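You operate a simulated robot arm through the tools that you are given. There is no shell and no other tool.

Carry out the task below with a simulated two-armed robot. There is one attempt and no reset: what you move stays moved.

## Task
Run the blind right down, then switch on both shelf lights.
Fine: blind knob back at STOP.

It is judged by the outcome, as a careful person would: the job done as asked, and still so three seconds after it is handed in. It fails if anything else is knocked over, pushed out of place, dropped, spilled or broken.

## Robot
Two 7-joint arms with two-finger parallel grippers on one trunk that stands fixed in place. Base frame: the origin is at the foot of the trunk, x ahead of it, y to its left, z up. Readings come in cm, rad, newtons and seconds.
The left shoulder is at [8, 13.1, 94.7], the right one opposite. With the tool pointing down near the work surface each hand reaches from about 40 to 86 cm from the base axis, measured 20 degrees to its own side. Payload 1.57 kg a hand.
Tool frame (each hand has its own): the origin (TCP) lies between the finger pads and is the grasp point; the fingertips stand 3 cm ahead of it; z points along the fingers, y is the line along which they close. The gripper opens to 11 cm. The fingers are 2.4 cm wide and 1.2 cm thick; the gripper's body (4.8 by 11.2 cm) begins 7.8 cm behind the TCP.
Orientation is that of the tool frame in the base frame, as a unit quaternion [x, y, z, w]. With the fingers straight down and closing along the base's y, the tool's x points along the base's -x, its y along +y and its z along -z.

## Interface
- The arms move only by the tool step_arm. It takes "left_commands", "right_commands" or both (then of equal length, played together; a hand with none holds still); each is a list of rows, each an object (a shift or turn left out is 0, a gripper value left out holds the last) with "delta_pos": the shift along the tool's x, y, z in units of 150 mm (1.0 is 150 mm), a list of three; "dr": the turn, a rotation vector about the tool's x, y, z in units of 45 degrees (1.0 is 45 degrees), a list of three; "claw": the opening in per cent of the stroke, from 0 (shut) to 100 (fully open). In form: [{"delta_pos": [tx, ty, tz], "dr": [wx, wy, wz], "claw": claw}, ...]. A call has 1 to 20 rows; each row is the pose to reach, as a shift and turn from the pose commanded when the call began, along the tool's axes at that moment. A call with a number of a shift or a turn outside -1 to 1 is refused whole. Rows are played at 5 a second. More than 5 cm and 0.15 rad between two rows, or a gripper value outside its range, and nothing of the call is played. Where a pose cannot be reached the arm comes as near as it can. A force on the tool above 40 N (or 10 N above the force at the start of the call, whichever is more), or a blocked arm, ends the call early, and 0.2 s more pass. Each finger travels about 10.8 cm/s and halts on what it meets, pressing with about 43 N; the grip force reading is that of the motor and also rises with nothing between the fingers. The clock runs only during rows and for 0.2 s after the last one: add rows that repeat a pose to give the fingers time. The reply holds the time, the measured pose of the TCP, the force on the tool along the base axes, the opening and the grip force, in the units named above and with some noise, with the torque about the TCP (base axes, N m) and any sound that the robot's microphone picked up.
- Cameras (640 x 400 px; columns grow to the right, rows downward): "scene" is now at [-4.47, 1.17, 144.21]; the picture's right is [0.13, -0.99, 0.00], its down [-0.36, -0.05, -0.93] and it looks along [0.93, 0.12, -0.36] (base axes); focal length 369 px, centre (320, 200). "left" rides on the left gripper at [7, -1.6, -14.1] in its tool frame; the picture's right is [0.23, 0.97, 0.00], its down [-0.86, 0.20, -0.48] and it looks along [-0.47, 0.11, 0.88] (tool axes); focal length 222 px, centre (320, 200). "right" rides on the right gripper at [7, 1.6, -14.1] in its tool frame; the picture's right is [-0.23, 0.97, 0.00], its down [-0.86, -0.20, -0.48] and it looks along [-0.47, -0.11, 0.88] (tool axes); focal length 222 px, centre (320, 200). There is no depth. A picture from a camera that has moved, and an enlarged one, comes with that camera's place and axes in the base frame and with its lens.
- grab_frame(camera): a new picture of that camera. The clock stands still meanwhile.
- turn_head(pan, tilt): turns the head with the scene camera to pan (to the left, within 1.902 rad either way) and tilt (down, from -0.506 to 1.204), counted from straight ahead of the robot. It gives what a move gives.
- close_up(camera, box): a new picture of the part [left, top, right, bottom] of that camera's present view, enlarged. The clock stands still meanwhile.
- finish_job(): hands the job in; it is judged then, once.

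Places have to be worked out from the pictures, the camera data and where the tool is seen. Open the grippers and draw the arms clear of the work before you hand the job in, unless the task says otherwise.

The tools are called as name(argument=value, ...) on one line, values as JSON. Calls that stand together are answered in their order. step_arm: Moves the arms, as the interface text tells. Its arguments: {"type":"object","properties":{"left_commands":{"type":"array"},"right_commands":{"type":"array"}},"required":[]} The other tools are called the same way: turn_head (pan, tilt) turns the head that bears the scene camera; grab_frame (camera) takes a picture; close_up (camera, box) takes an enlarged picture of a part of a camera's view; finish_job () hands the job in.

At the start:

```text
clock: 0.0
left_position: [54.92, 32.33, 119.41]
left_orientation: [0.0, 1.0, 0.001, -0.001]
left_ft_force: [0.2, 0.2, -0.8]
left_moment: [-0.01, -0.03, 0.01]
left_finger_gap: 11.0
left_grasp_force: 0.1
right_position: [63.96, -16.16, 119.48]
right_orientation: [0.001, 1.0, -0.001, 0.001]
right_ft_force: [-0.5, -1.0, 0.5]
right_moment: [0.04, -0.01, -0.02]
right_finger_gap: 11.03
right_grasp_force: 0.1
head pan, tilt: [0.133, 0.367]
```

scene: 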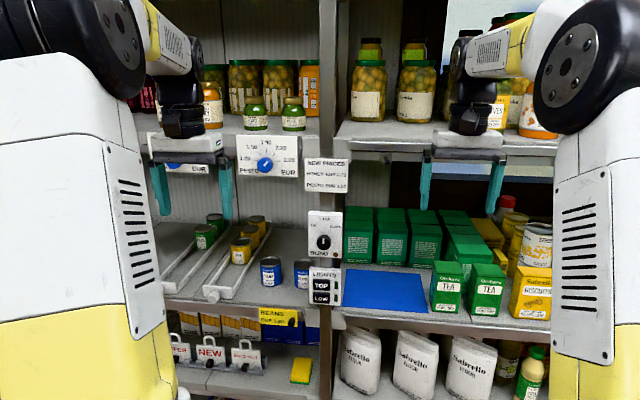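
right: 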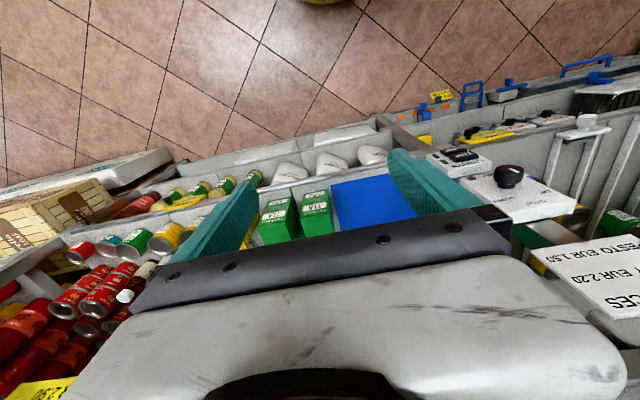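
left: 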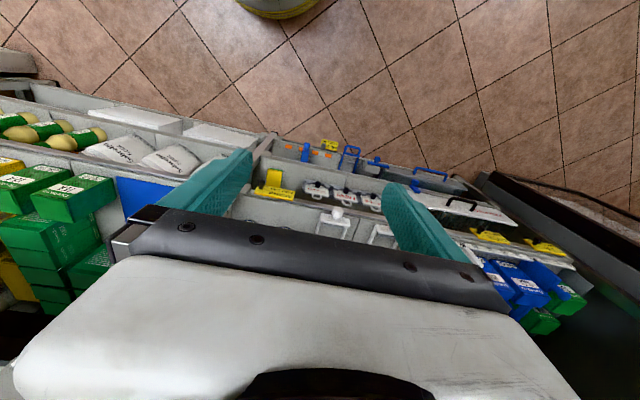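

I see a blind knob panel and a lights panel on the post in the middle. I'll zoom in on both, and on the surroundings, to read the labels.

close_up(camera="scene", box=[290, 195, 360, 315])

close_up(camera="scene", box=[220, 130, 370, 224])

close_up(camera="right", box=[400, 120, 600, 245])

```text
3.33 times, centred on (325, 255) of scene
camera zoom: at [-4.47, 1.17, 144.21], right [0.13, -0.99, 0.0], down [-0.36, -0.05, -0.93], along [0.93, 0.12, -0.36], focal length 1230 px, centre (303, 17)
```

zoom: 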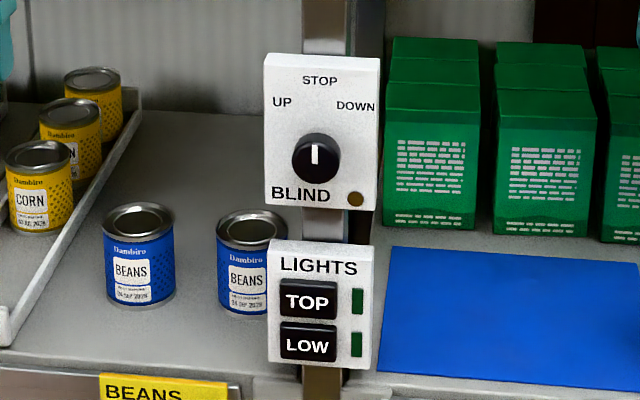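

```text
4.26 times, centred on (295, 177) of scene
camera zoom: at [-4.47, 1.17, 144.21], right [0.13, -0.99, 0.0], down [-0.36, -0.05, -0.93], along [0.93, 0.12, -0.36], focal length 1571 px, centre (426, 298)
```

zoom: 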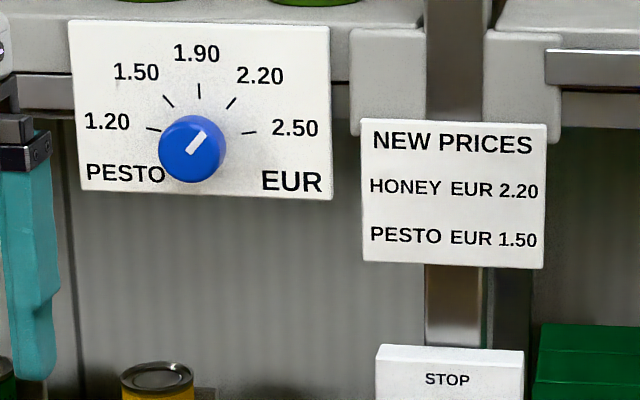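

```text
3.20 times, centred on (500, 182) of right
camera zoom: at [56.91, -14.53, 133.44], right [0.23, 0.97, 0.0], down [0.85, -0.2, 0.48], along [0.47, -0.11, -0.88], focal length 711 px, centre (-256, 256)
```

zoom: 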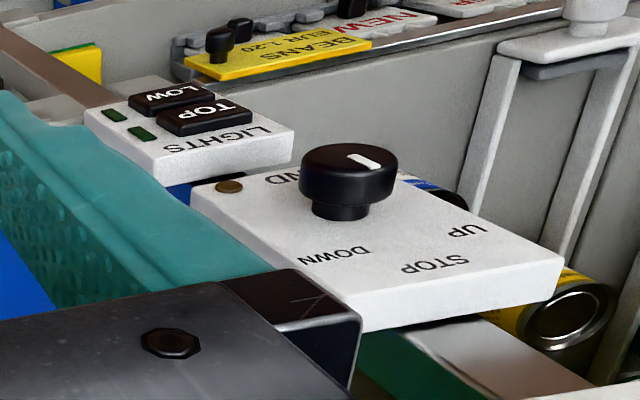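

The knob is at STOP (pointer up), with UP on the left and DOWN on the right. The light buttons TOP and LOW both have dark indicators. Next I'll turn the head to find the blind itself.

turn_head(pan=0.0, tilt=-0.1)

grab_frame(camera="scene")

turn_head(pan=-0.7, tilt=0.2)

grab_frame(camera="scene")

turn_head(pan=0.8, tilt=0.2)

grab_frame(camera="scene")

turn_head(pan=0.0, tilt=0.7)

grab_frame(camera="scene")

```text
clock: 0.9
left_position: [54.93, 32.22, 119.46]
left_orientation: [-0.001, 1.0, 0.0, 0.0]
left_ft_force: [0.9, -0.4, -0.5]
left_moment: [-0.01, 0.02, 0.03]
left_finger_gap: 11.0
left_grasp_force: 0.0
right_position: [63.85, -16.01, 119.23]
right_orientation: [0.001, 1.0, 0.0, 0.0]
right_ft_force: [-0.2, 0.9, -0.3]
right_moment: [0.01, -0.02, -0.03]
right_finger_gap: 10.98
right_grasp_force: 0.0
head pan, tilt: [0.0, -0.099]
```

```text
taken
```

scene: 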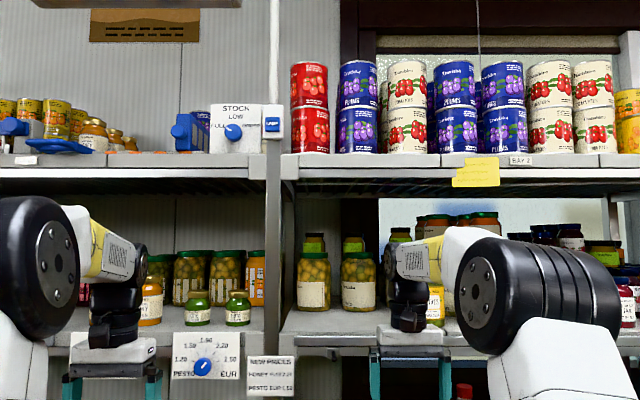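

```text
clock: 2.0
left_position: [54.96, 32.32, 119.32]
left_orientation: [0.0, 1.0, 0.0, 0.0]
left_ft_force: [0.8, -0.6, -0.4]
left_moment: [0.02, -0.03, -0.01]
left_finger_gap: 11.03
left_grasp_force: 0.0
right_position: [63.99, -16.06, 119.35]
right_orientation: [0.001, 1.0, -0.001, 0.0]
right_ft_force: [0.2, 0.4, 0.6]
right_moment: [0.0, 0.01, -0.03]
right_finger_gap: 11.01
right_grasp_force: 0.0
head pan, tilt: [-0.7, 0.201]
```

```text
taken
```

scene: 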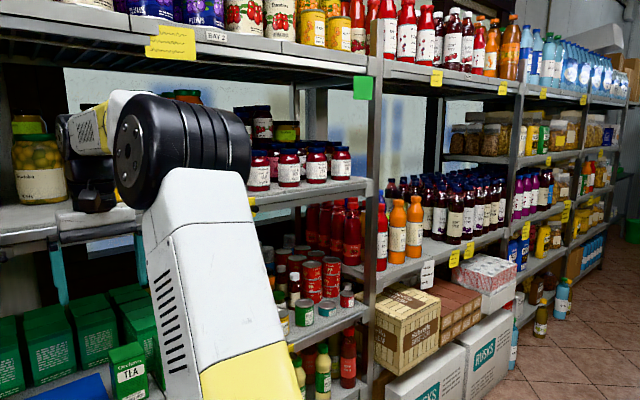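

```text
clock: 3.6
left_position: [54.96, 32.13, 119.43]
left_orientation: [0.0, 1.0, -0.001, 0.001]
left_ft_force: [-0.6, 0.2, -0.9]
left_moment: [0.01, 0.01, 0.05]
left_finger_gap: 11.02
left_grasp_force: 0.0
right_position: [63.85, -16.05, 119.39]
right_orientation: [0.001, 1.0, -0.001, 0.0]
right_ft_force: [0.5, 0.5, 0.6]
right_moment: [0.03, -0.01, -0.02]
right_finger_gap: 11.02
right_grasp_force: 0.1
head pan, tilt: [0.799, 0.201]
```

```text
taken
```

scene: 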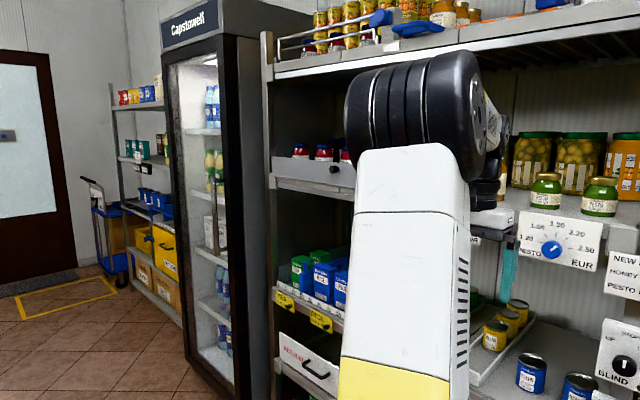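

```text
clock: 4.7
left_position: [54.94, 32.36, 119.35]
left_orientation: [0.0, 1.0, 0.0, 0.0]
left_ft_force: [0.2, 0.3, 0.7]
left_moment: [-0.01, 0.0, 0.02]
left_finger_gap: 11.01
left_grasp_force: 0.1
right_position: [63.86, -16.16, 119.41]
right_orientation: [0.0, 1.0, 0.0, 0.0]
right_ft_force: [-0.7, 0.1, 0.2]
right_moment: [0.03, -0.01, 0.01]
right_finger_gap: 10.99
right_grasp_force: 0.0
head pan, tilt: [0.0, 0.7]
```

```text
taken
```

scene: 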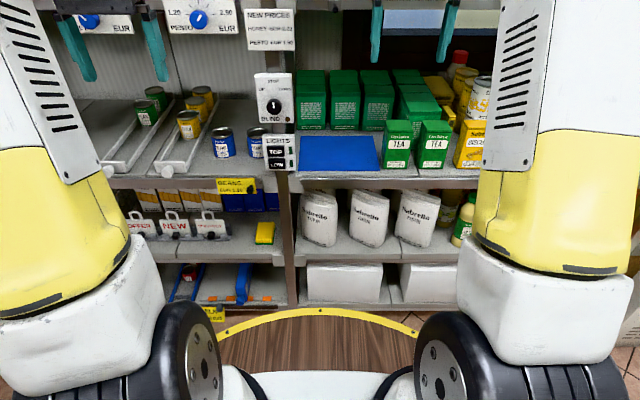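

The window behind the right bay seems to have a roller blind at the top. I'll look at it more closely before touching anything.

turn_head(pan=-0.25, tilt=-0.3)

grab_frame(camera="scene")

turn_head(pan=-0.2, tilt=0.3)

grab_frame(camera="scene")

```text
clock: 6.0
left_position: [54.99, 32.27, 119.34]
left_orientation: [0.0, 1.0, 0.0, 0.0]
left_ft_force: [-0.5, 0.4, -0.1]
left_moment: [-0.01, -0.01, -0.03]
left_finger_gap: 11.01
left_grasp_force: 0.0
right_position: [63.9, -16.11, 119.31]
right_orientation: [0.001, 1.0, 0.0, 0.0]
right_ft_force: [-1.0, 0.1, 0.3]
right_moment: [0.01, 0.01, -0.02]
right_finger_gap: 10.97
right_grasp_force: 0.1
head pan, tilt: [-0.25, -0.3]
```

```text
taken
```

scene: 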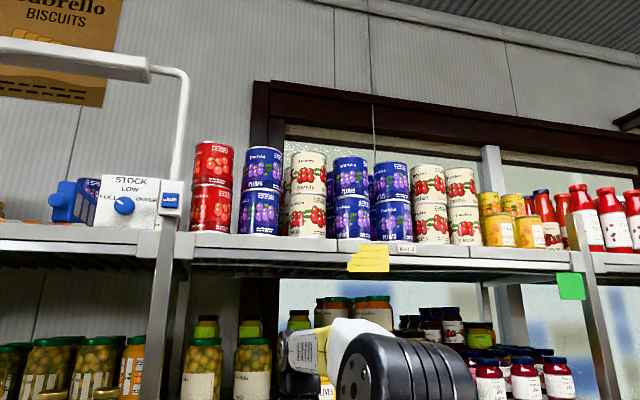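

```text
clock: 7.0
left_position: [54.95, 32.23, 119.33]
left_orientation: [0.001, 1.0, 0.0, 0.0]
left_ft_force: [0.5, 0.4, 0.0]
left_moment: [0.0, -0.02, 0.03]
left_finger_gap: 10.97
left_grasp_force: 0.2
right_position: [63.82, -16.12, 119.27]
right_orientation: [0.001, 1.0, -0.001, 0.001]
right_ft_force: [1.0, -0.4, -1.0]
right_moment: [0.02, 0.01, 0.02]
right_finger_gap: 10.98
right_grasp_force: 0.1
head pan, tilt: [-0.201, 0.3]
```

```text
taken
```

scene: 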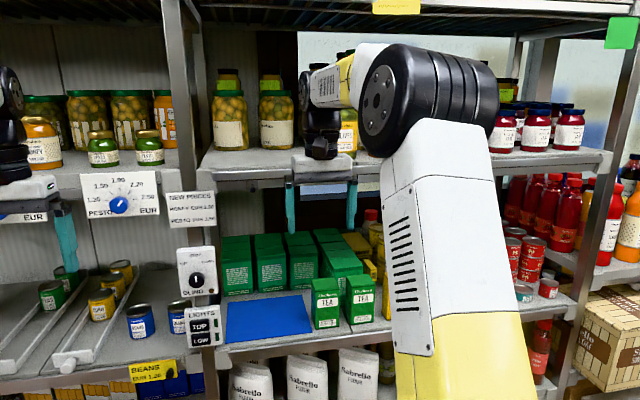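

Shelf fronts look square to x, and a first triangulation puts the knob face near (76, 11, 101). I'll aim the head at the panels and take close-ups to refine that.

turn_head(pan=0.13, tilt=0.5)

close_up(camera="scene", box=[272, 140, 368, 260])

close_up(camera="right", box=[410, 130, 570, 230])

grab_frame(camera="scene")

```text
clock: 7.8
left_position: [54.87, 32.23, 119.38]
left_orientation: [0.0, 1.0, 0.0, 0.0]
left_ft_force: [0.5, -1.0, -0.3]
left_moment: [0.01, 0.0, 0.0]
left_finger_gap: 11.01
left_grasp_force: 0.1
right_position: [63.85, -16.1, 119.37]
right_orientation: [0.001, 1.0, 0.0, 0.0]
right_ft_force: [0.1, 0.1, -0.5]
right_moment: [0.03, 0.01, 0.04]
right_finger_gap: 11.01
right_grasp_force: 0.1
head pan, tilt: [0.129, 0.499]
```

```text
3.33 times, centred on (320, 200) of scene
camera zoom: at [-4.67, 1.11, 143.0], right [0.13, -0.99, 0.0], down [-0.47, -0.06, -0.88], along [0.87, 0.11, -0.48], focal length 1230 px, centre (320, 200)
```

zoom: 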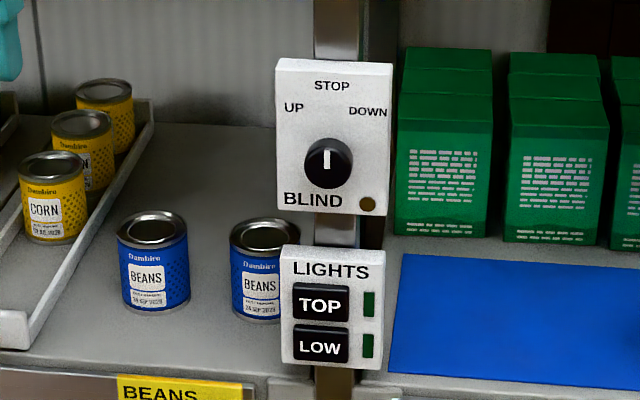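

```text
4.00 times, centred on (490, 180) of right
camera zoom: at [56.91, -14.53, 133.44], right [0.23, 0.97, 0.0], down [0.85, -0.2, 0.48], along [0.47, -0.11, -0.88], focal length 888 px, centre (-360, 280)
```

zoom: 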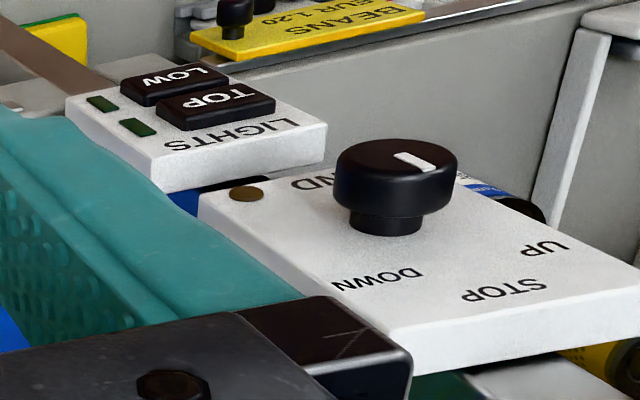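

```text
taken
```

scene: 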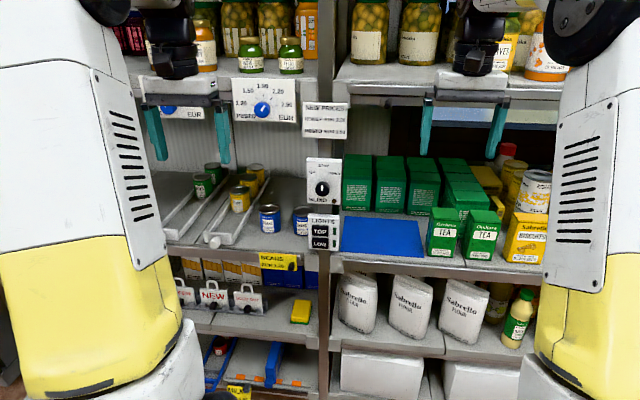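

Both views agree the knob cap is around (76.2, 11.0, 101.4) and the TOP button around (78, 11.8, 88). I'll start pitching the left hand forward while moving it down and inward, clear of the shelf.

step_arm(left_commands=[{"delta_pos": [0, -0.111, 0.1], "dr": [0, -0.167, 0], "claw": 100}, {"delta_pos": [0, -0.222, 0.2], "dr": [0, -0.333, 0]}, {"delta_pos": [0, -0.333, 0.3], "dr": [0, -0.5, 0]}, {"delta_pos": [0, -0.444, 0.4], "dr": [0, -0.667, 0]}, {"delta_pos": [0, -0.556, 0.5], "dr": [0, -0.833, 0]}, {"delta_pos": [0, -0.667, 0.6], "dr": [0, -1, 0]}])

```text
clock: 9.2
left_position: [55.03, 22.23, 110.31]
left_orientation: [0.0, 0.924, -0.001, 0.383]
left_ft_force: [0.3, 0.6, -0.1]
left_moment: [-0.02, -0.02, -0.03]
left_finger_gap: 11.0
left_grasp_force: 0.1
right_position: [63.8, -16.2, 119.41]
right_orientation: [0.001, 1.0, 0.0, 0.001]
right_ft_force: [-0.4, 0.2, 0.1]
right_moment: [-0.02, 0.01, 0.03]
right_finger_gap: 11.0
right_grasp_force: 0.2
head pan, tilt: [0.129, 0.499]
```

The left hand is at 45° and tracking well. I'll finish the pitch to horizontal and bring it in front of the knob at x≈55.

step_arm(left_commands=[{"delta_pos": [0.071, -0.125, 0.071], "dr": [0, -0.167, 0]}, {"delta_pos": [0.141, -0.249, 0.141], "dr": [0, -0.333, 0]}, {"delta_pos": [0.212, -0.374, 0.212], "dr": [0, -0.5, 0]}, {"delta_pos": [0.283, -0.498, 0.283], "dr": [0, -0.667, 0]}, {"delta_pos": [0.353, -0.623, 0.353], "dr": [0, -0.833, 0]}, {"delta_pos": [0.424, -0.747, 0.424], "dr": [0, -1, 0]}])

grab_frame(camera="left")

grab_frame(camera="scene")

grab_frame(camera="right")

```text
clock: 10.6
left_position: [59.0, 10.63, 99.76]
left_orientation: [0.001, 0.706, 0.0, 0.708]
left_ft_force: [-0.8, -0.9, -0.1]
left_moment: [0.01, 0.02, 0.0]
left_finger_gap: 11.0
left_grasp_force: 0.1
left hand out of reach, approached as far as the arm can: row 1, 2, 3, 4, 5, 6
right_position: [63.89, -15.95, 119.41]
right_orientation: [0.001, 1.0, 0.001, 0.0]
right_ft_force: [-1.1, -0.3, 1.2]
right_moment: [0.04, -0.03, 0.01]
right_finger_gap: 11.0
right_grasp_force: 0.0
head pan, tilt: [0.129, 0.499]
```

```text
taken
camera left: at [44.83, 9.03, 92.67], right [0.0, 0.97, -0.23], down [-0.48, 0.2, 0.85], along [0.88, 0.11, 0.47], focal length 222 px, centre (320, 200)
```

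left: 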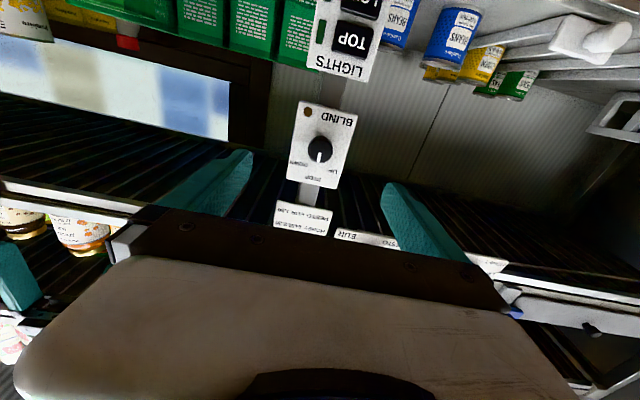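

```text
taken
```

scene: 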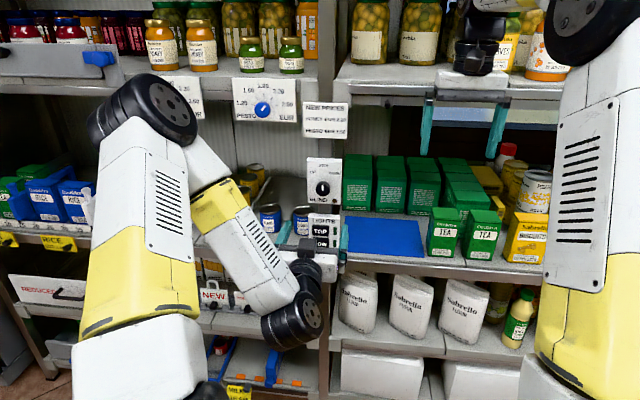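

```text
taken
camera right: at [56.88, -14.5, 133.46], right [0.23, 0.97, 0.0], down [0.85, -0.2, 0.48], along [0.47, -0.11, -0.88], focal length 222 px, centre (320, 200)
```

right: 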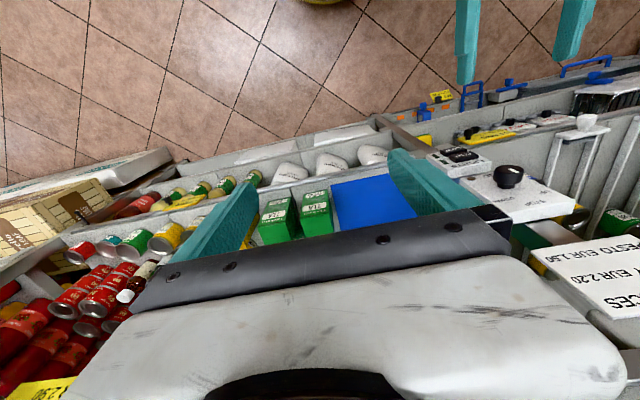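

The left hand is horizontal at (59, 10.6, 99.8) and the left camera sees the panels. I'll zoom in with the left camera to refine the knob position and panel tilt.

close_up(camera="left", box=[260, 0, 420, 240])

close_up(camera="left", box=[270, 90, 370, 200])

```text
1.67 times, centred on (340, 120) of left
camera zoom: at [44.83, 9.03, 92.67], right [0.0, 0.97, -0.23], down [-0.48, 0.2, 0.85], along [0.88, 0.11, 0.47], focal length 370 px, centre (287, 333)
```

zoom: 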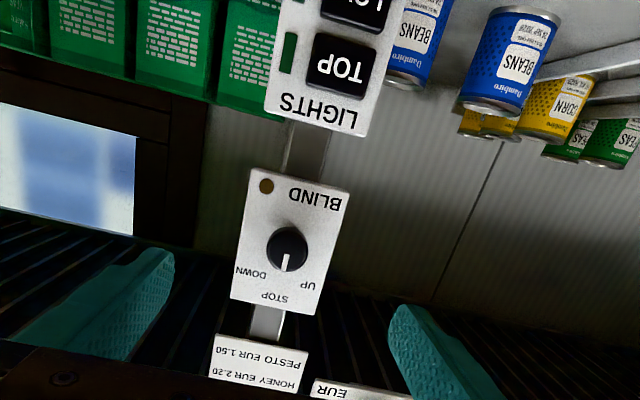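

```text
3.64 times, centred on (320, 145) of left
camera zoom: at [44.83, 9.03, 92.67], right [0.0, 0.97, -0.23], down [-0.48, 0.2, 0.85], along [0.88, 0.11, 0.47], focal length 808 px, centre (320, 400)
```

zoom: 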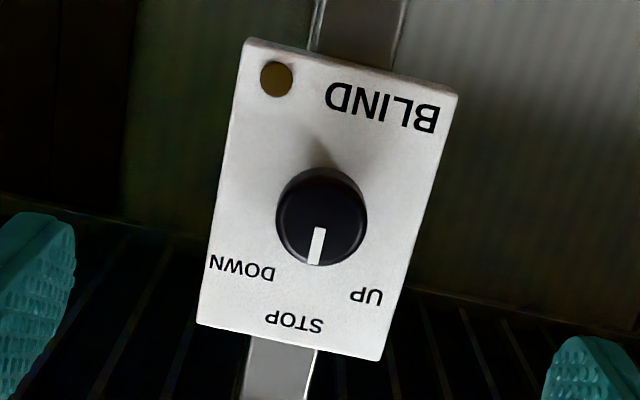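

Triangulating the scene and left cameras gives the panel face at x≈78.5 and the knob face at x≈76.4, centred on y≈11.05, z≈101.65, with UP and DOWN about ±40–45° from STOP. I'll narrow the gripper to ~6 cm and advance to about x=70.

step_arm(left_commands=[{"delta_pos": [-0.032, 0.007, 0.18], "claw": 55}, {"delta_pos": [-0.064, 0.014, 0.36], "claw": 55}, {"delta_pos": [-0.096, 0.021, 0.55], "claw": 55}, {"delta_pos": [-0.127, 0.028, 0.733], "claw": 55}, {"delta_pos": [-0.127, 0.028, 0.733], "claw": 55}])

close_up(camera="left", box=[160, 0, 480, 240])

close_up(camera="scene", box=[240, 120, 400, 260])

```text
clock: 11.8
left_position: [69.94, 10.6, 101.68]
left_orientation: [0.001, 0.707, -0.001, 0.707]
left_ft_force: [-1.1, -0.2, -0.9]
left_moment: [-0.05, 0.01, -0.02]
left_finger_gap: 6.07
left_grasp_force: 0.0
right_position: [63.93, -16.14, 119.38]
right_orientation: [0.0, 1.0, 0.0, 0.0]
right_ft_force: [0.1, 0.4, 0.6]
right_moment: [0.01, -0.04, -0.01]
right_finger_gap: 11.01
right_grasp_force: 0.0
head pan, tilt: [0.129, 0.499]
```

```text
1.67 times, centred on (320, 120) of left
camera zoom: at [55.79, 9.16, 94.57], right [0.0, 0.97, -0.23], down [-0.48, 0.2, 0.86], along [0.88, 0.11, 0.47], focal length 370 px, centre (320, 333)
```

zoom: 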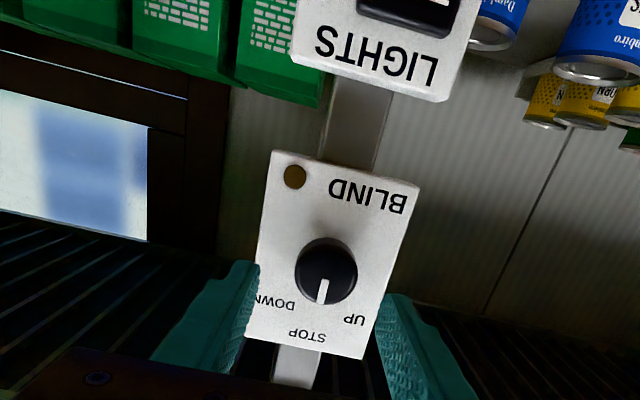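

```text
2.86 times, centred on (320, 190) of scene
camera zoom: at [-4.67, 1.12, 142.99], right [0.13, -0.99, 0.0], down [-0.47, -0.06, -0.88], along [0.87, 0.11, -0.48], focal length 1055 px, centre (320, 229)
```

zoom: 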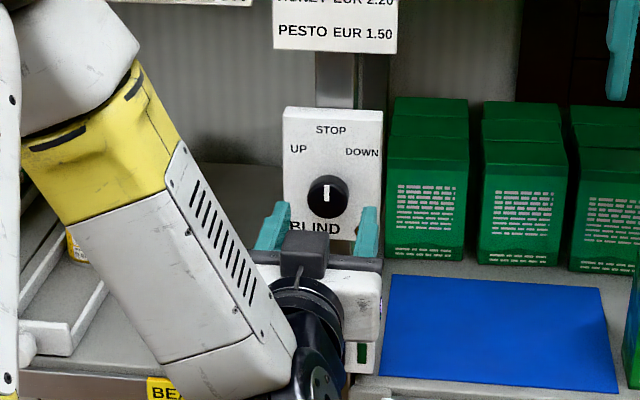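

The knob at (76.4, 11.05, 101.5) sits between the fingers. I'll advance the TCP to x≈74.9, correct y by +0.35 cm, and keep the fingers open around the knob.

step_arm(left_commands=[{"delta_pos": [0.003, 0.025, 0.11]}, {"delta_pos": [0.007, 0.025, 0.22]}, {"delta_pos": [0.007, 0.025, 0.327]}, {"delta_pos": [0.007, 0.025, 0.327]}])

close_up(camera="left", box=[200, 60, 440, 260])

close_up(camera="right", box=[410, 80, 610, 230])

close_up(camera="scene", box=[280, 140, 370, 240])

```text
clock: 12.8
left_position: [74.93, 11.0, 101.4]
left_orientation: [0.0, 0.707, 0.0, 0.707]
left_ft_force: [-0.5, 0.7, 0.1]
left_moment: [0.01, 0.01, -0.01]
left_finger_gap: 6.04
left_grasp_force: 0.0
right_position: [63.93, -16.14, 119.41]
right_orientation: [0.0, 1.0, 0.0, -0.001]
right_ft_force: [0.1, -0.3, -0.2]
right_moment: [0.0, 0.03, -0.04]
right_finger_gap: 10.99
right_grasp_force: 0.0
head pan, tilt: [0.129, 0.499]
```

```text
2.00 times, centred on (320, 160) of left
camera zoom: at [60.75, 9.46, 94.52], right [0.0, 0.97, -0.23], down [-0.48, 0.2, 0.86], along [0.88, 0.11, 0.47], focal length 444 px, centre (320, 280)
```

zoom: 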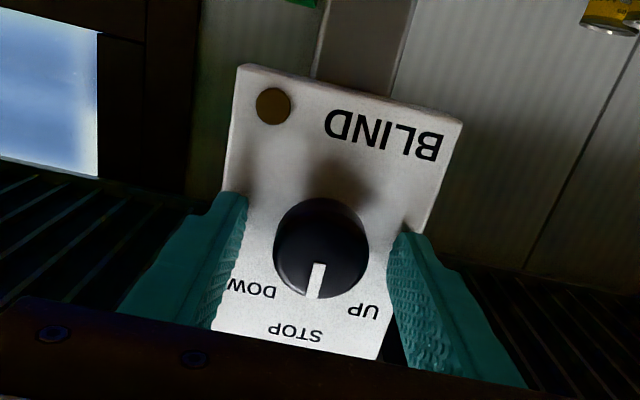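

```text
2.67 times, centred on (510, 155) of right
camera zoom: at [56.91, -14.53, 133.44], right [0.23, 0.97, 0.0], down [0.85, -0.2, 0.48], along [0.47, -0.11, -0.88], focal length 592 px, centre (-187, 320)
```

zoom: 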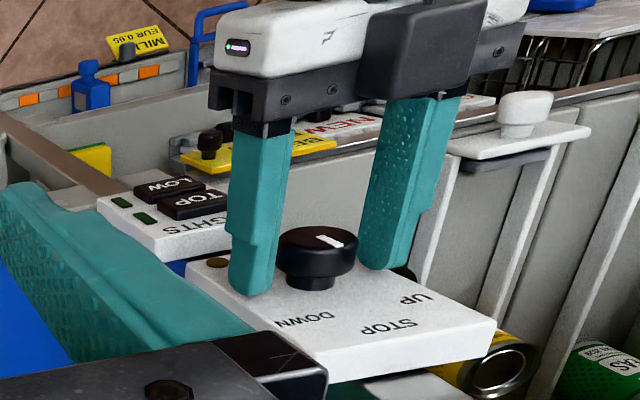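

```text
4.00 times, centred on (325, 190) of scene
camera zoom: at [-4.67, 1.12, 142.99], right [0.13, -0.99, 0.0], down [-0.47, -0.06, -0.88], along [0.87, 0.11, -0.48], focal length 1476 px, centre (300, 240)
```

zoom: 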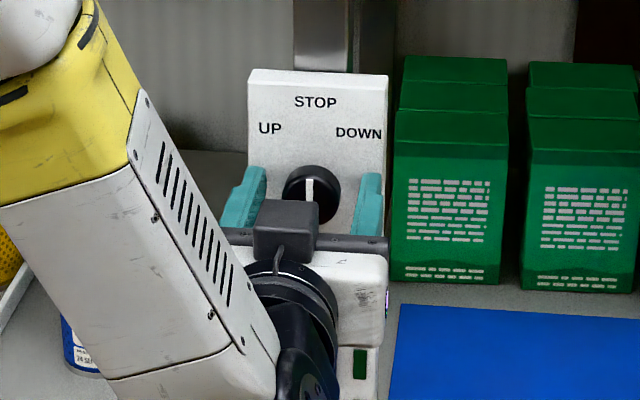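

The fingers straddle the knob well, tips just off the panel. I'll close gently on the knob and check the contact.

step_arm(left_commands=[{"claw": 40}, {"claw": 30}, {"claw": 20}, {"claw": 20}])

close_up(camera="left", box=[200, 60, 440, 260])

```text
clock: 13.8
left_position: [74.98, 10.95, 101.52]
left_orientation: [0.0, 0.708, 0.0, 0.706]
left_ft_force: [1.4, -0.4, -0.1]
left_moment: [0.01, -0.01, 0.04]
left_finger_gap: 3.58
left_grasp_force: 42.4
right_position: [63.88, -16.06, 119.32]
right_orientation: [0.002, 1.0, 0.0, 0.0]
right_ft_force: [-0.5, 0.1, 0.1]
right_moment: [-0.02, -0.02, 0.01]
right_finger_gap: 11.0
right_grasp_force: 0.1
head pan, tilt: [0.129, 0.499]
```

```text
2.00 times, centred on (320, 160) of left
camera zoom: at [60.75, 9.46, 94.52], right [0.0, 0.97, -0.23], down [-0.48, 0.2, 0.86], along [0.88, 0.11, 0.47], focal length 444 px, centre (320, 280)
```

zoom: 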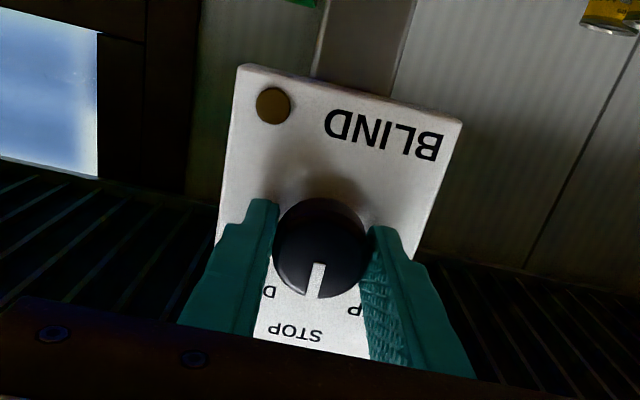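

The knob is held (3.58 cm) with almost no side force. I'll turn clockwise as seen from the robot (+tool z) by up to 45° toward DOWN, watching torque and sound.

step_arm(left_commands=[{"dr": [0, 0, 0.167]}, {"dr": [0, 0, 0.333]}, {"dr": [0, 0, 0.5]}, {"dr": [0, 0, 0.667]}, {"dr": [0, 0, 0.833]}, {"dr": [0, 0, 1.0]}])

grab_frame(camera="left")

close_up(camera="scene", box=[280, 140, 370, 240])

```text
clock: 15.2
left_position: [74.99, 10.88, 101.47]
left_orientation: [0.272, 0.653, 0.27, 0.653]
left_ft_force: [25.7, -9.6, -0.6]
left_moment: [-0.08, 0.56, 0.59]
left_finger_gap: 3.56
left_grasp_force: 42.8
right_position: [64.11, -16.28, 119.29]
right_orientation: [0.001, 1.0, -0.001, 0.0]
right_ft_force: [1.2, -0.3, -0.4]
right_moment: [-0.01, -0.02, -0.04]
right_finger_gap: 11.01
right_grasp_force: 0.0
head pan, tilt: [0.129, 0.499]
```

```text
taken
camera left: at [60.75, 14.83, 95.39], right [0.0, 0.85, 0.53], down [-0.48, -0.46, 0.74], along [0.88, -0.26, 0.41], focal length 222 px, centre (320, 200)
```

left: 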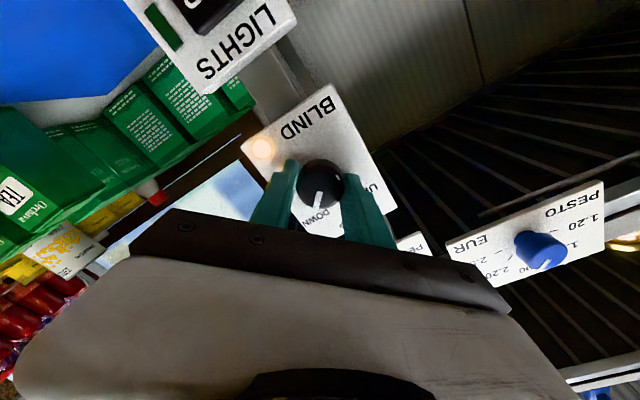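

```text
4.00 times, centred on (325, 190) of scene
camera zoom: at [-4.53, 1.07, 143.0], right [0.13, -0.99, 0.0], down [-0.48, -0.06, -0.88], along [0.87, 0.11, -0.48], focal length 1476 px, centre (300, 240)
```

zoom: 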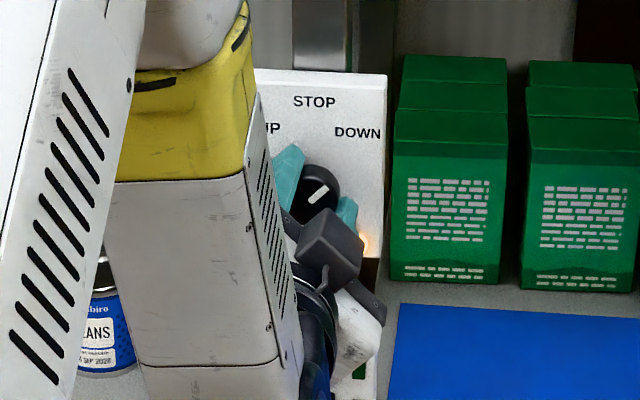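

The amber indicator has lit and the pointer is at DOWN. I'll hold here with a few idle rows and watch the window through the left camera.

step_arm(left_commands=[{"dr": [0, 0, 0]}, {"dr": [0, 0, 0]}, {"dr": [0, 0, 0]}, {"dr": [0, 0, 0]}, {"dr": [0, 0, 0]}, {"dr": [0, 0, 0]}, {"dr": [0, 0, 0]}, {"dr": [0, 0, 0]}, {"dr": [0, 0, 0]}, {"dr": [0, 0, 0]}])

grab_frame(camera="left")

grab_frame(camera="scene")

```text
clock: 17.4
left_position: [74.91, 10.93, 101.49]
left_orientation: [0.271, 0.653, 0.27, 0.654]
left_ft_force: [31.7, -17.3, 2.5]
left_moment: [-0.04, -0.29, -0.35]
left_finger_gap: 3.57
left_grasp_force: 42.7
right_position: [64.0, -16.26, 119.27]
right_orientation: [0.0, 1.0, 0.0, 0.0]
right_ft_force: [-0.1, 0.8, -0.5]
right_moment: [0.0, -0.02, 0.0]
right_finger_gap: 11.01
right_grasp_force: 0.0
head pan, tilt: [0.129, 0.499]
```

```text
taken
camera left: at [60.74, 14.81, 95.38], right [0.0, 0.85, 0.53], down [-0.48, -0.46, 0.75], along [0.88, -0.26, 0.41], focal length 222 px, centre (320, 200)
```

left: 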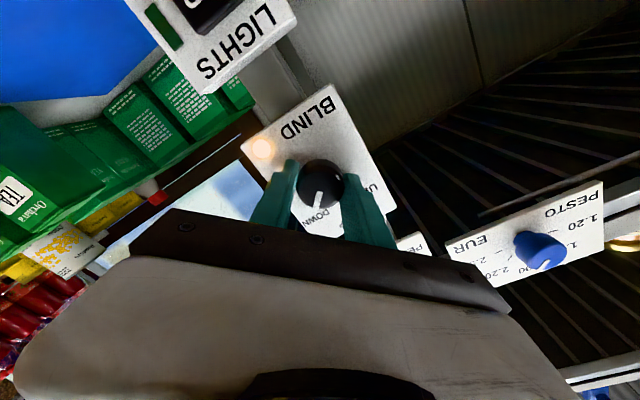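

```text
taken
```

scene: 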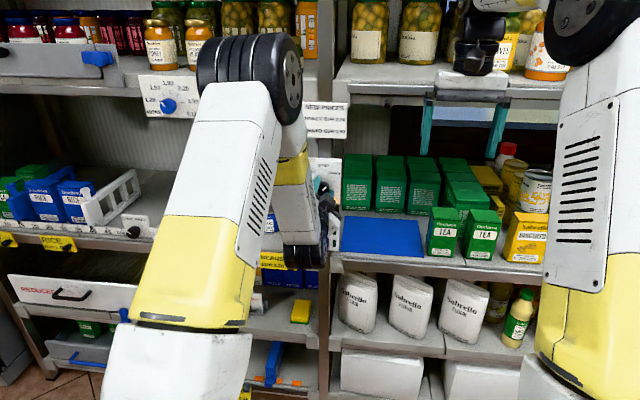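

The LED stays lit. I'll look up at the window to see whether the blind has started coming down.

turn_head(pan=-0.25, tilt=-0.2)

grab_frame(camera="scene")

```text
clock: 18.5
left_position: [74.93, 10.91, 101.49]
left_orientation: [0.272, 0.653, 0.27, 0.653]
left_ft_force: [32.4, -19.0, 3.4]
left_moment: [0.02, -0.12, -0.19]
left_finger_gap: 3.54
left_grasp_force: 42.5
right_position: [63.85, -16.23, 119.42]
right_orientation: [0.001, 1.0, 0.0, 0.0]
right_ft_force: [-0.2, -0.5, -0.1]
right_moment: [-0.01, -0.01, -0.02]
right_finger_gap: 11.02
right_grasp_force: 0.1
head pan, tilt: [-0.25, -0.201]
```

```text
taken
```

scene: 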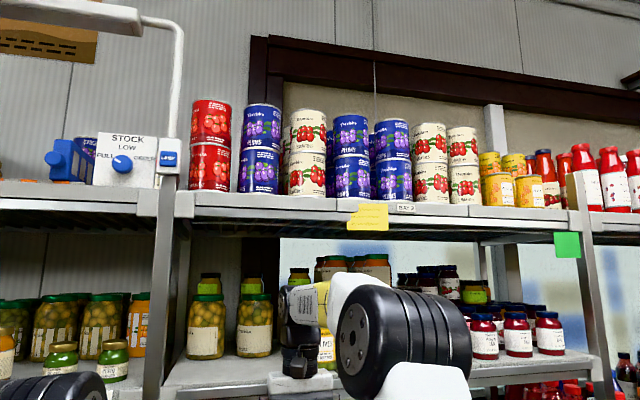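

The beige blind is now down to the top shelf behind the tins, so it is running. I'll keep holding for about four more seconds and look again.

step_arm(left_commands=[{"dr": [0, 0, 0]}, {"dr": [0, 0, 0]}, {"dr": [0, 0, 0]}, {"dr": [0, 0, 0]}, {"dr": [0, 0, 0]}, {"dr": [0, 0, 0]}, {"dr": [0, 0, 0]}, {"dr": [0, 0, 0]}, {"dr": [0, 0, 0]}, {"dr": [0, 0, 0]}, {"dr": [0, 0, 0]}, {"dr": [0, 0, 0]}, {"dr": [0, 0, 0]}, {"dr": [0, 0, 0]}, {"dr": [0, 0, 0]}])

grab_frame(camera="scene")

grab_frame(camera="left")

```text
clock: 21.7
left_position: [74.92, 10.98, 101.36]
left_orientation: [0.272, 0.653, 0.271, 0.653]
left_ft_force: [28.9, -21.3, 3.3]
left_moment: [-0.06, -0.22, -0.23]
left_finger_gap: 3.57
left_grasp_force: 42.4
right_position: [64.03, -16.2, 119.42]
right_orientation: [0.001, 1.0, 0.0, 0.0]
right_ft_force: [-0.3, -0.7, 0.8]
right_moment: [0.03, 0.0, 0.01]
right_finger_gap: 10.99
right_grasp_force: 0.0
head pan, tilt: [-0.25, -0.201]
```

```text
taken
```

scene: 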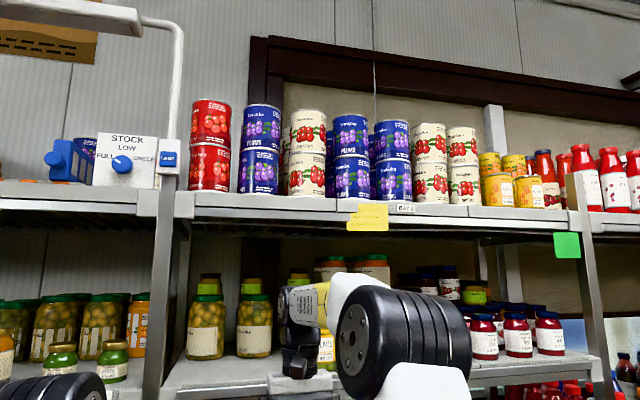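

```text
taken
camera left: at [60.73, 14.83, 95.38], right [0.0, 0.85, 0.53], down [-0.48, -0.46, 0.75], along [0.88, -0.26, 0.41], focal length 222 px, centre (320, 200)
```

left: 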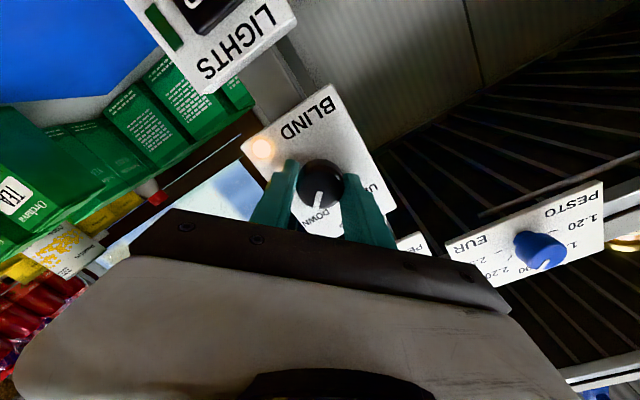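

The blind has reached the jar shelf level, while the lower part of the window is still bright. I'll tilt the head to see the lower window and keep holding.

turn_head(pan=-0.1, tilt=0.45)

step_arm(left_commands=[{"dr": [0, 0, 0]}, {"dr": [0, 0, 0]}, {"dr": [0, 0, 0]}, {"dr": [0, 0, 0]}, {"dr": [0, 0, 0]}, {"dr": [0, 0, 0]}])

grab_frame(camera="scene")

grab_frame(camera="left")

```text
clock: 22.7
left_position: [74.87, 10.95, 101.46]
left_orientation: [0.27, 0.653, 0.271, 0.654]
left_ft_force: [29.3, -21.2, 4.1]
left_moment: [-0.05, -0.22, -0.25]
left_finger_gap: 3.58
left_grasp_force: 43.1
right_position: [64.04, -16.14, 119.45]
right_orientation: [0.001, 1.0, 0.0, 0.0]
right_ft_force: [-0.8, 0.2, -1.0]
right_moment: [-0.02, -0.01, 0.01]
right_finger_gap: 11.02
right_grasp_force: 0.1
head pan, tilt: [-0.099, 0.45]
```

```text
clock: 24.1
left_position: [74.88, 10.88, 101.57]
left_orientation: [0.271, 0.653, 0.27, 0.653]
left_ft_force: [29.4, -20.7, 4.0]
left_moment: [-0.03, -0.19, -0.24]
left_finger_gap: 3.57
left_grasp_force: 43.0
right_position: [63.98, -16.18, 119.44]
right_orientation: [0.001, 1.0, -0.001, 0.0]
right_ft_force: [0.4, 0.3, -0.7]
right_moment: [0.01, 0.0, -0.02]
right_finger_gap: 11.02
right_grasp_force: 0.1
head pan, tilt: [-0.099, 0.45]
```

```text
taken
```

scene: 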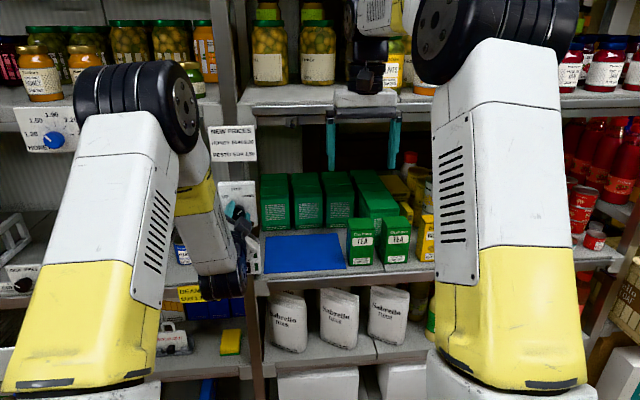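

```text
taken
camera left: at [60.72, 14.83, 95.38], right [0.0, 0.85, 0.53], down [-0.48, -0.46, 0.75], along [0.88, -0.26, 0.41], focal length 222 px, centre (320, 200)
```

left: 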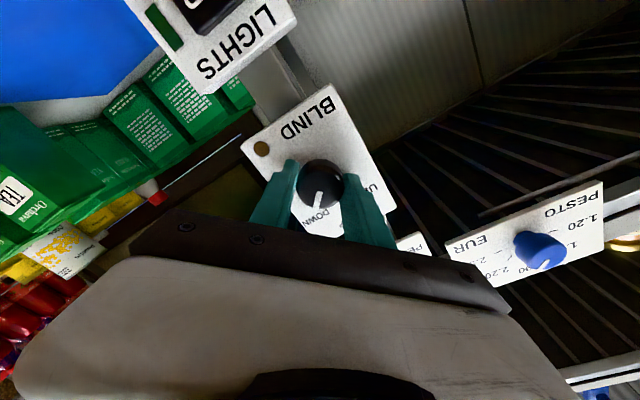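

The indicator has gone out and the window is dark, which suggests the end stop was reached. I'll zoom in on the lower window to confirm.

close_up(camera="left", box=[80, 90, 340, 270])

close_up(camera="scene", box=[240, 90, 440, 200])

```text
2.22 times, centred on (210, 180) of left
camera zoom: at [60.72, 14.83, 95.38], right [0.0, 0.85, 0.53], down [-0.48, -0.46, 0.75], along [0.88, -0.26, 0.41], focal length 494 px, centre (564, 244)
```

zoom: 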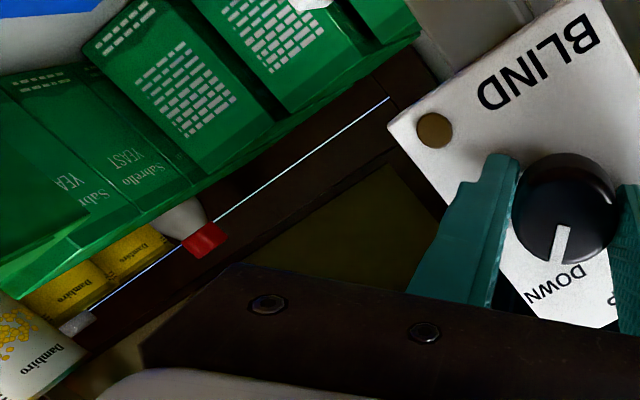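

```text
3.20 times, centred on (340, 145) of scene
camera zoom: at [-4.42, -1.07, 143.44], right [-0.1, -0.99, 0.0], down [-0.43, 0.04, -0.9], along [0.9, -0.09, -0.44], focal length 1181 px, centre (256, 376)
```

zoom: 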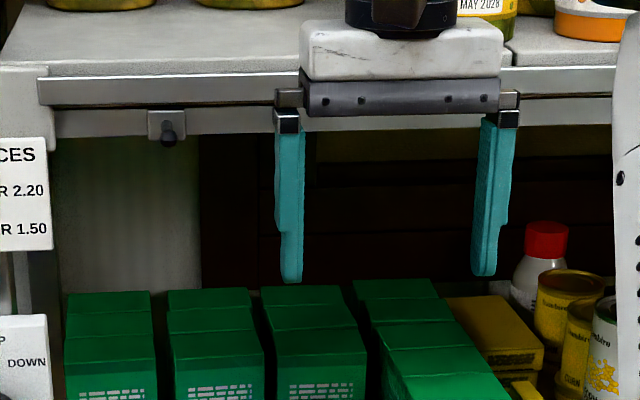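

The blind covers the whole pane; the thin bright line below the sill was there before as well. Now I'll turn the knob back 45° to STOP.

step_arm(left_commands=[{"dr": [0, 0, -0.167]}, {"dr": [0, 0, -0.333]}, {"dr": [0, 0, -0.5]}, {"dr": [0, 0, -0.667]}, {"dr": [0, 0, -0.833]}, {"dr": [0, 0, -1.0]}, {"dr": [0, 0, -1.0]}])

close_up(camera="left", box=[200, 60, 440, 260])

```text
clock: 25.7
left_position: [74.93, 10.99, 101.56]
left_orientation: [0.0, 0.708, -0.001, 0.707]
left_ft_force: [13.0, -10.6, 1.5]
left_moment: [0.02, 0.79, -0.11]
left_finger_gap: 3.58
left_grasp_force: 42.5
right_position: [63.96, -16.14, 119.48]
right_orientation: [0.0, 1.0, 0.0, 0.0]
right_ft_force: [-0.1, -0.5, -1.5]
right_moment: [0.05, 0.04, 0.02]
right_finger_gap: 11.0
right_grasp_force: 0.1
head pan, tilt: [-0.099, 0.45]
```

```text
2.00 times, centred on (320, 160) of left
camera zoom: at [60.68, 9.45, 94.53], right [0.0, 0.97, -0.23], down [-0.48, 0.2, 0.86], along [0.88, 0.11, 0.46], focal length 444 px, centre (320, 280)
```

zoom: 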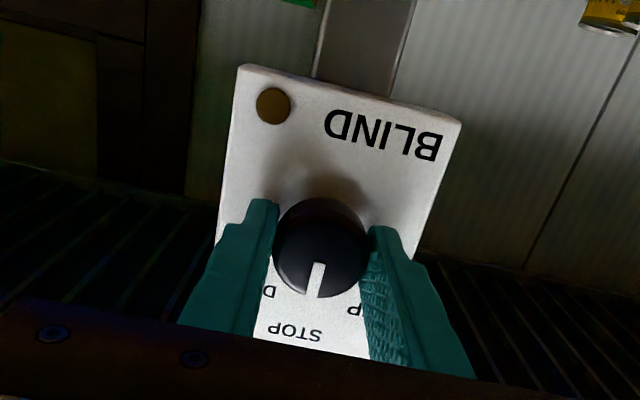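

The pointer is back at STOP with the indicator off. I'll open the fingers to 6 cm and back straight off about 9 cm.

step_arm(left_commands=[{"claw": 40}, {"claw": 55}, {"claw": 55}, {"delta_pos": [0, 0, -0.15], "claw": 55}, {"delta_pos": [0, 0, -0.4], "claw": 55}, {"delta_pos": [0, 0, -0.65], "claw": 55}, {"delta_pos": [0, 0, -0.65], "claw": 0}, {"delta_pos": [0, 0, -0.65], "claw": 0}, {"delta_pos": [0, 0, -0.65], "claw": 0}])

turn_head(pan=0.13, tilt=0.5)

grab_frame(camera="left")

close_up(camera="scene", box=[272, 140, 368, 260])

close_up(camera="left", box=[260, 0, 420, 120])

```text
clock: 27.7
left_position: [65.24, 11.06, 101.29]
left_orientation: [0.0, 0.707, 0.0, 0.707]
left_ft_force: [0.1, 0.3, 0.3]
left_moment: [0.0, -0.01, -0.01]
left_finger_gap: 0.01
left_grasp_force: 21.2
right_position: [63.84, -16.25, 119.57]
right_orientation: [0.001, 1.0, 0.0, 0.0]
right_ft_force: [0.8, -0.2, 0.0]
right_moment: [0.01, 0.0, 0.02]
right_finger_gap: 11.02
right_grasp_force: 0.1
head pan, tilt: [-0.099, 0.45]
```

```text
clock: 28.4
left_position: [65.31, 11.12, 101.33]
left_orientation: [0.0, 0.707, 0.0, 0.707]
left_ft_force: [-0.6, 0.0, -0.5]
left_moment: [-0.01, 0.03, 0.01]
left_finger_gap: 0.01
left_grasp_force: 21.6
right_position: [63.98, -16.32, 119.38]
right_orientation: [0.0, 1.0, -0.001, 0.0]
right_ft_force: [0.1, -0.3, 0.5]
right_moment: [-0.02, -0.03, 0.01]
right_finger_gap: 10.99
right_grasp_force: 0.2
head pan, tilt: [0.129, 0.499]
```

```text
taken
camera left: at [51.08, 9.57, 94.36], right [0.0, 0.97, -0.23], down [-0.48, 0.2, 0.86], along [0.88, 0.11, 0.47], focal length 222 px, centre (320, 200)
```

left: 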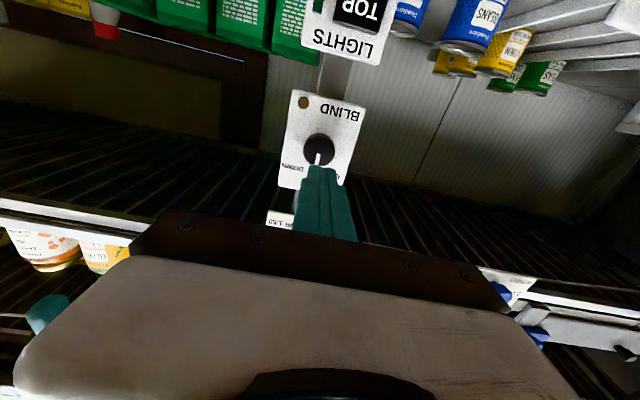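

```text
3.33 times, centred on (320, 200) of scene
camera zoom: at [-4.67, 1.11, 142.99], right [0.13, -0.99, 0.0], down [-0.47, -0.06, -0.88], along [0.87, 0.11, -0.48], focal length 1230 px, centre (320, 200)
```

zoom: 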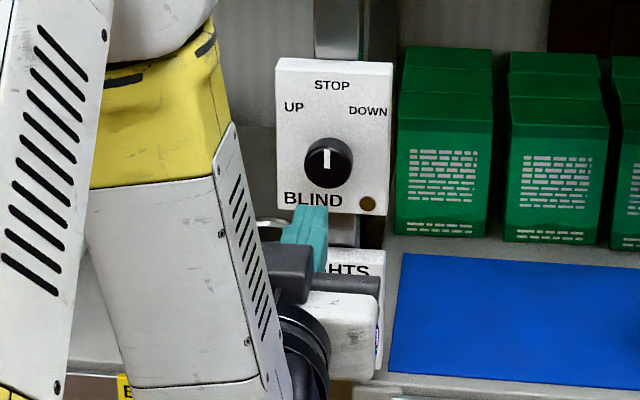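

```text
3.33 times, centred on (340, 60) of left
camera zoom: at [51.08, 9.57, 94.36], right [0.0, 0.97, -0.23], down [-0.48, 0.2, 0.86], along [0.88, 0.11, 0.47], focal length 740 px, centre (253, 667)
```

zoom: 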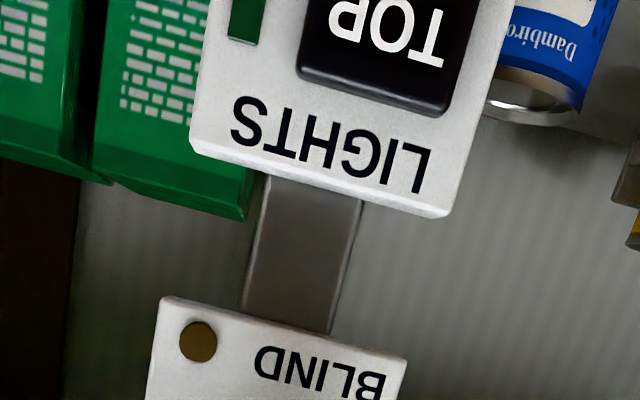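

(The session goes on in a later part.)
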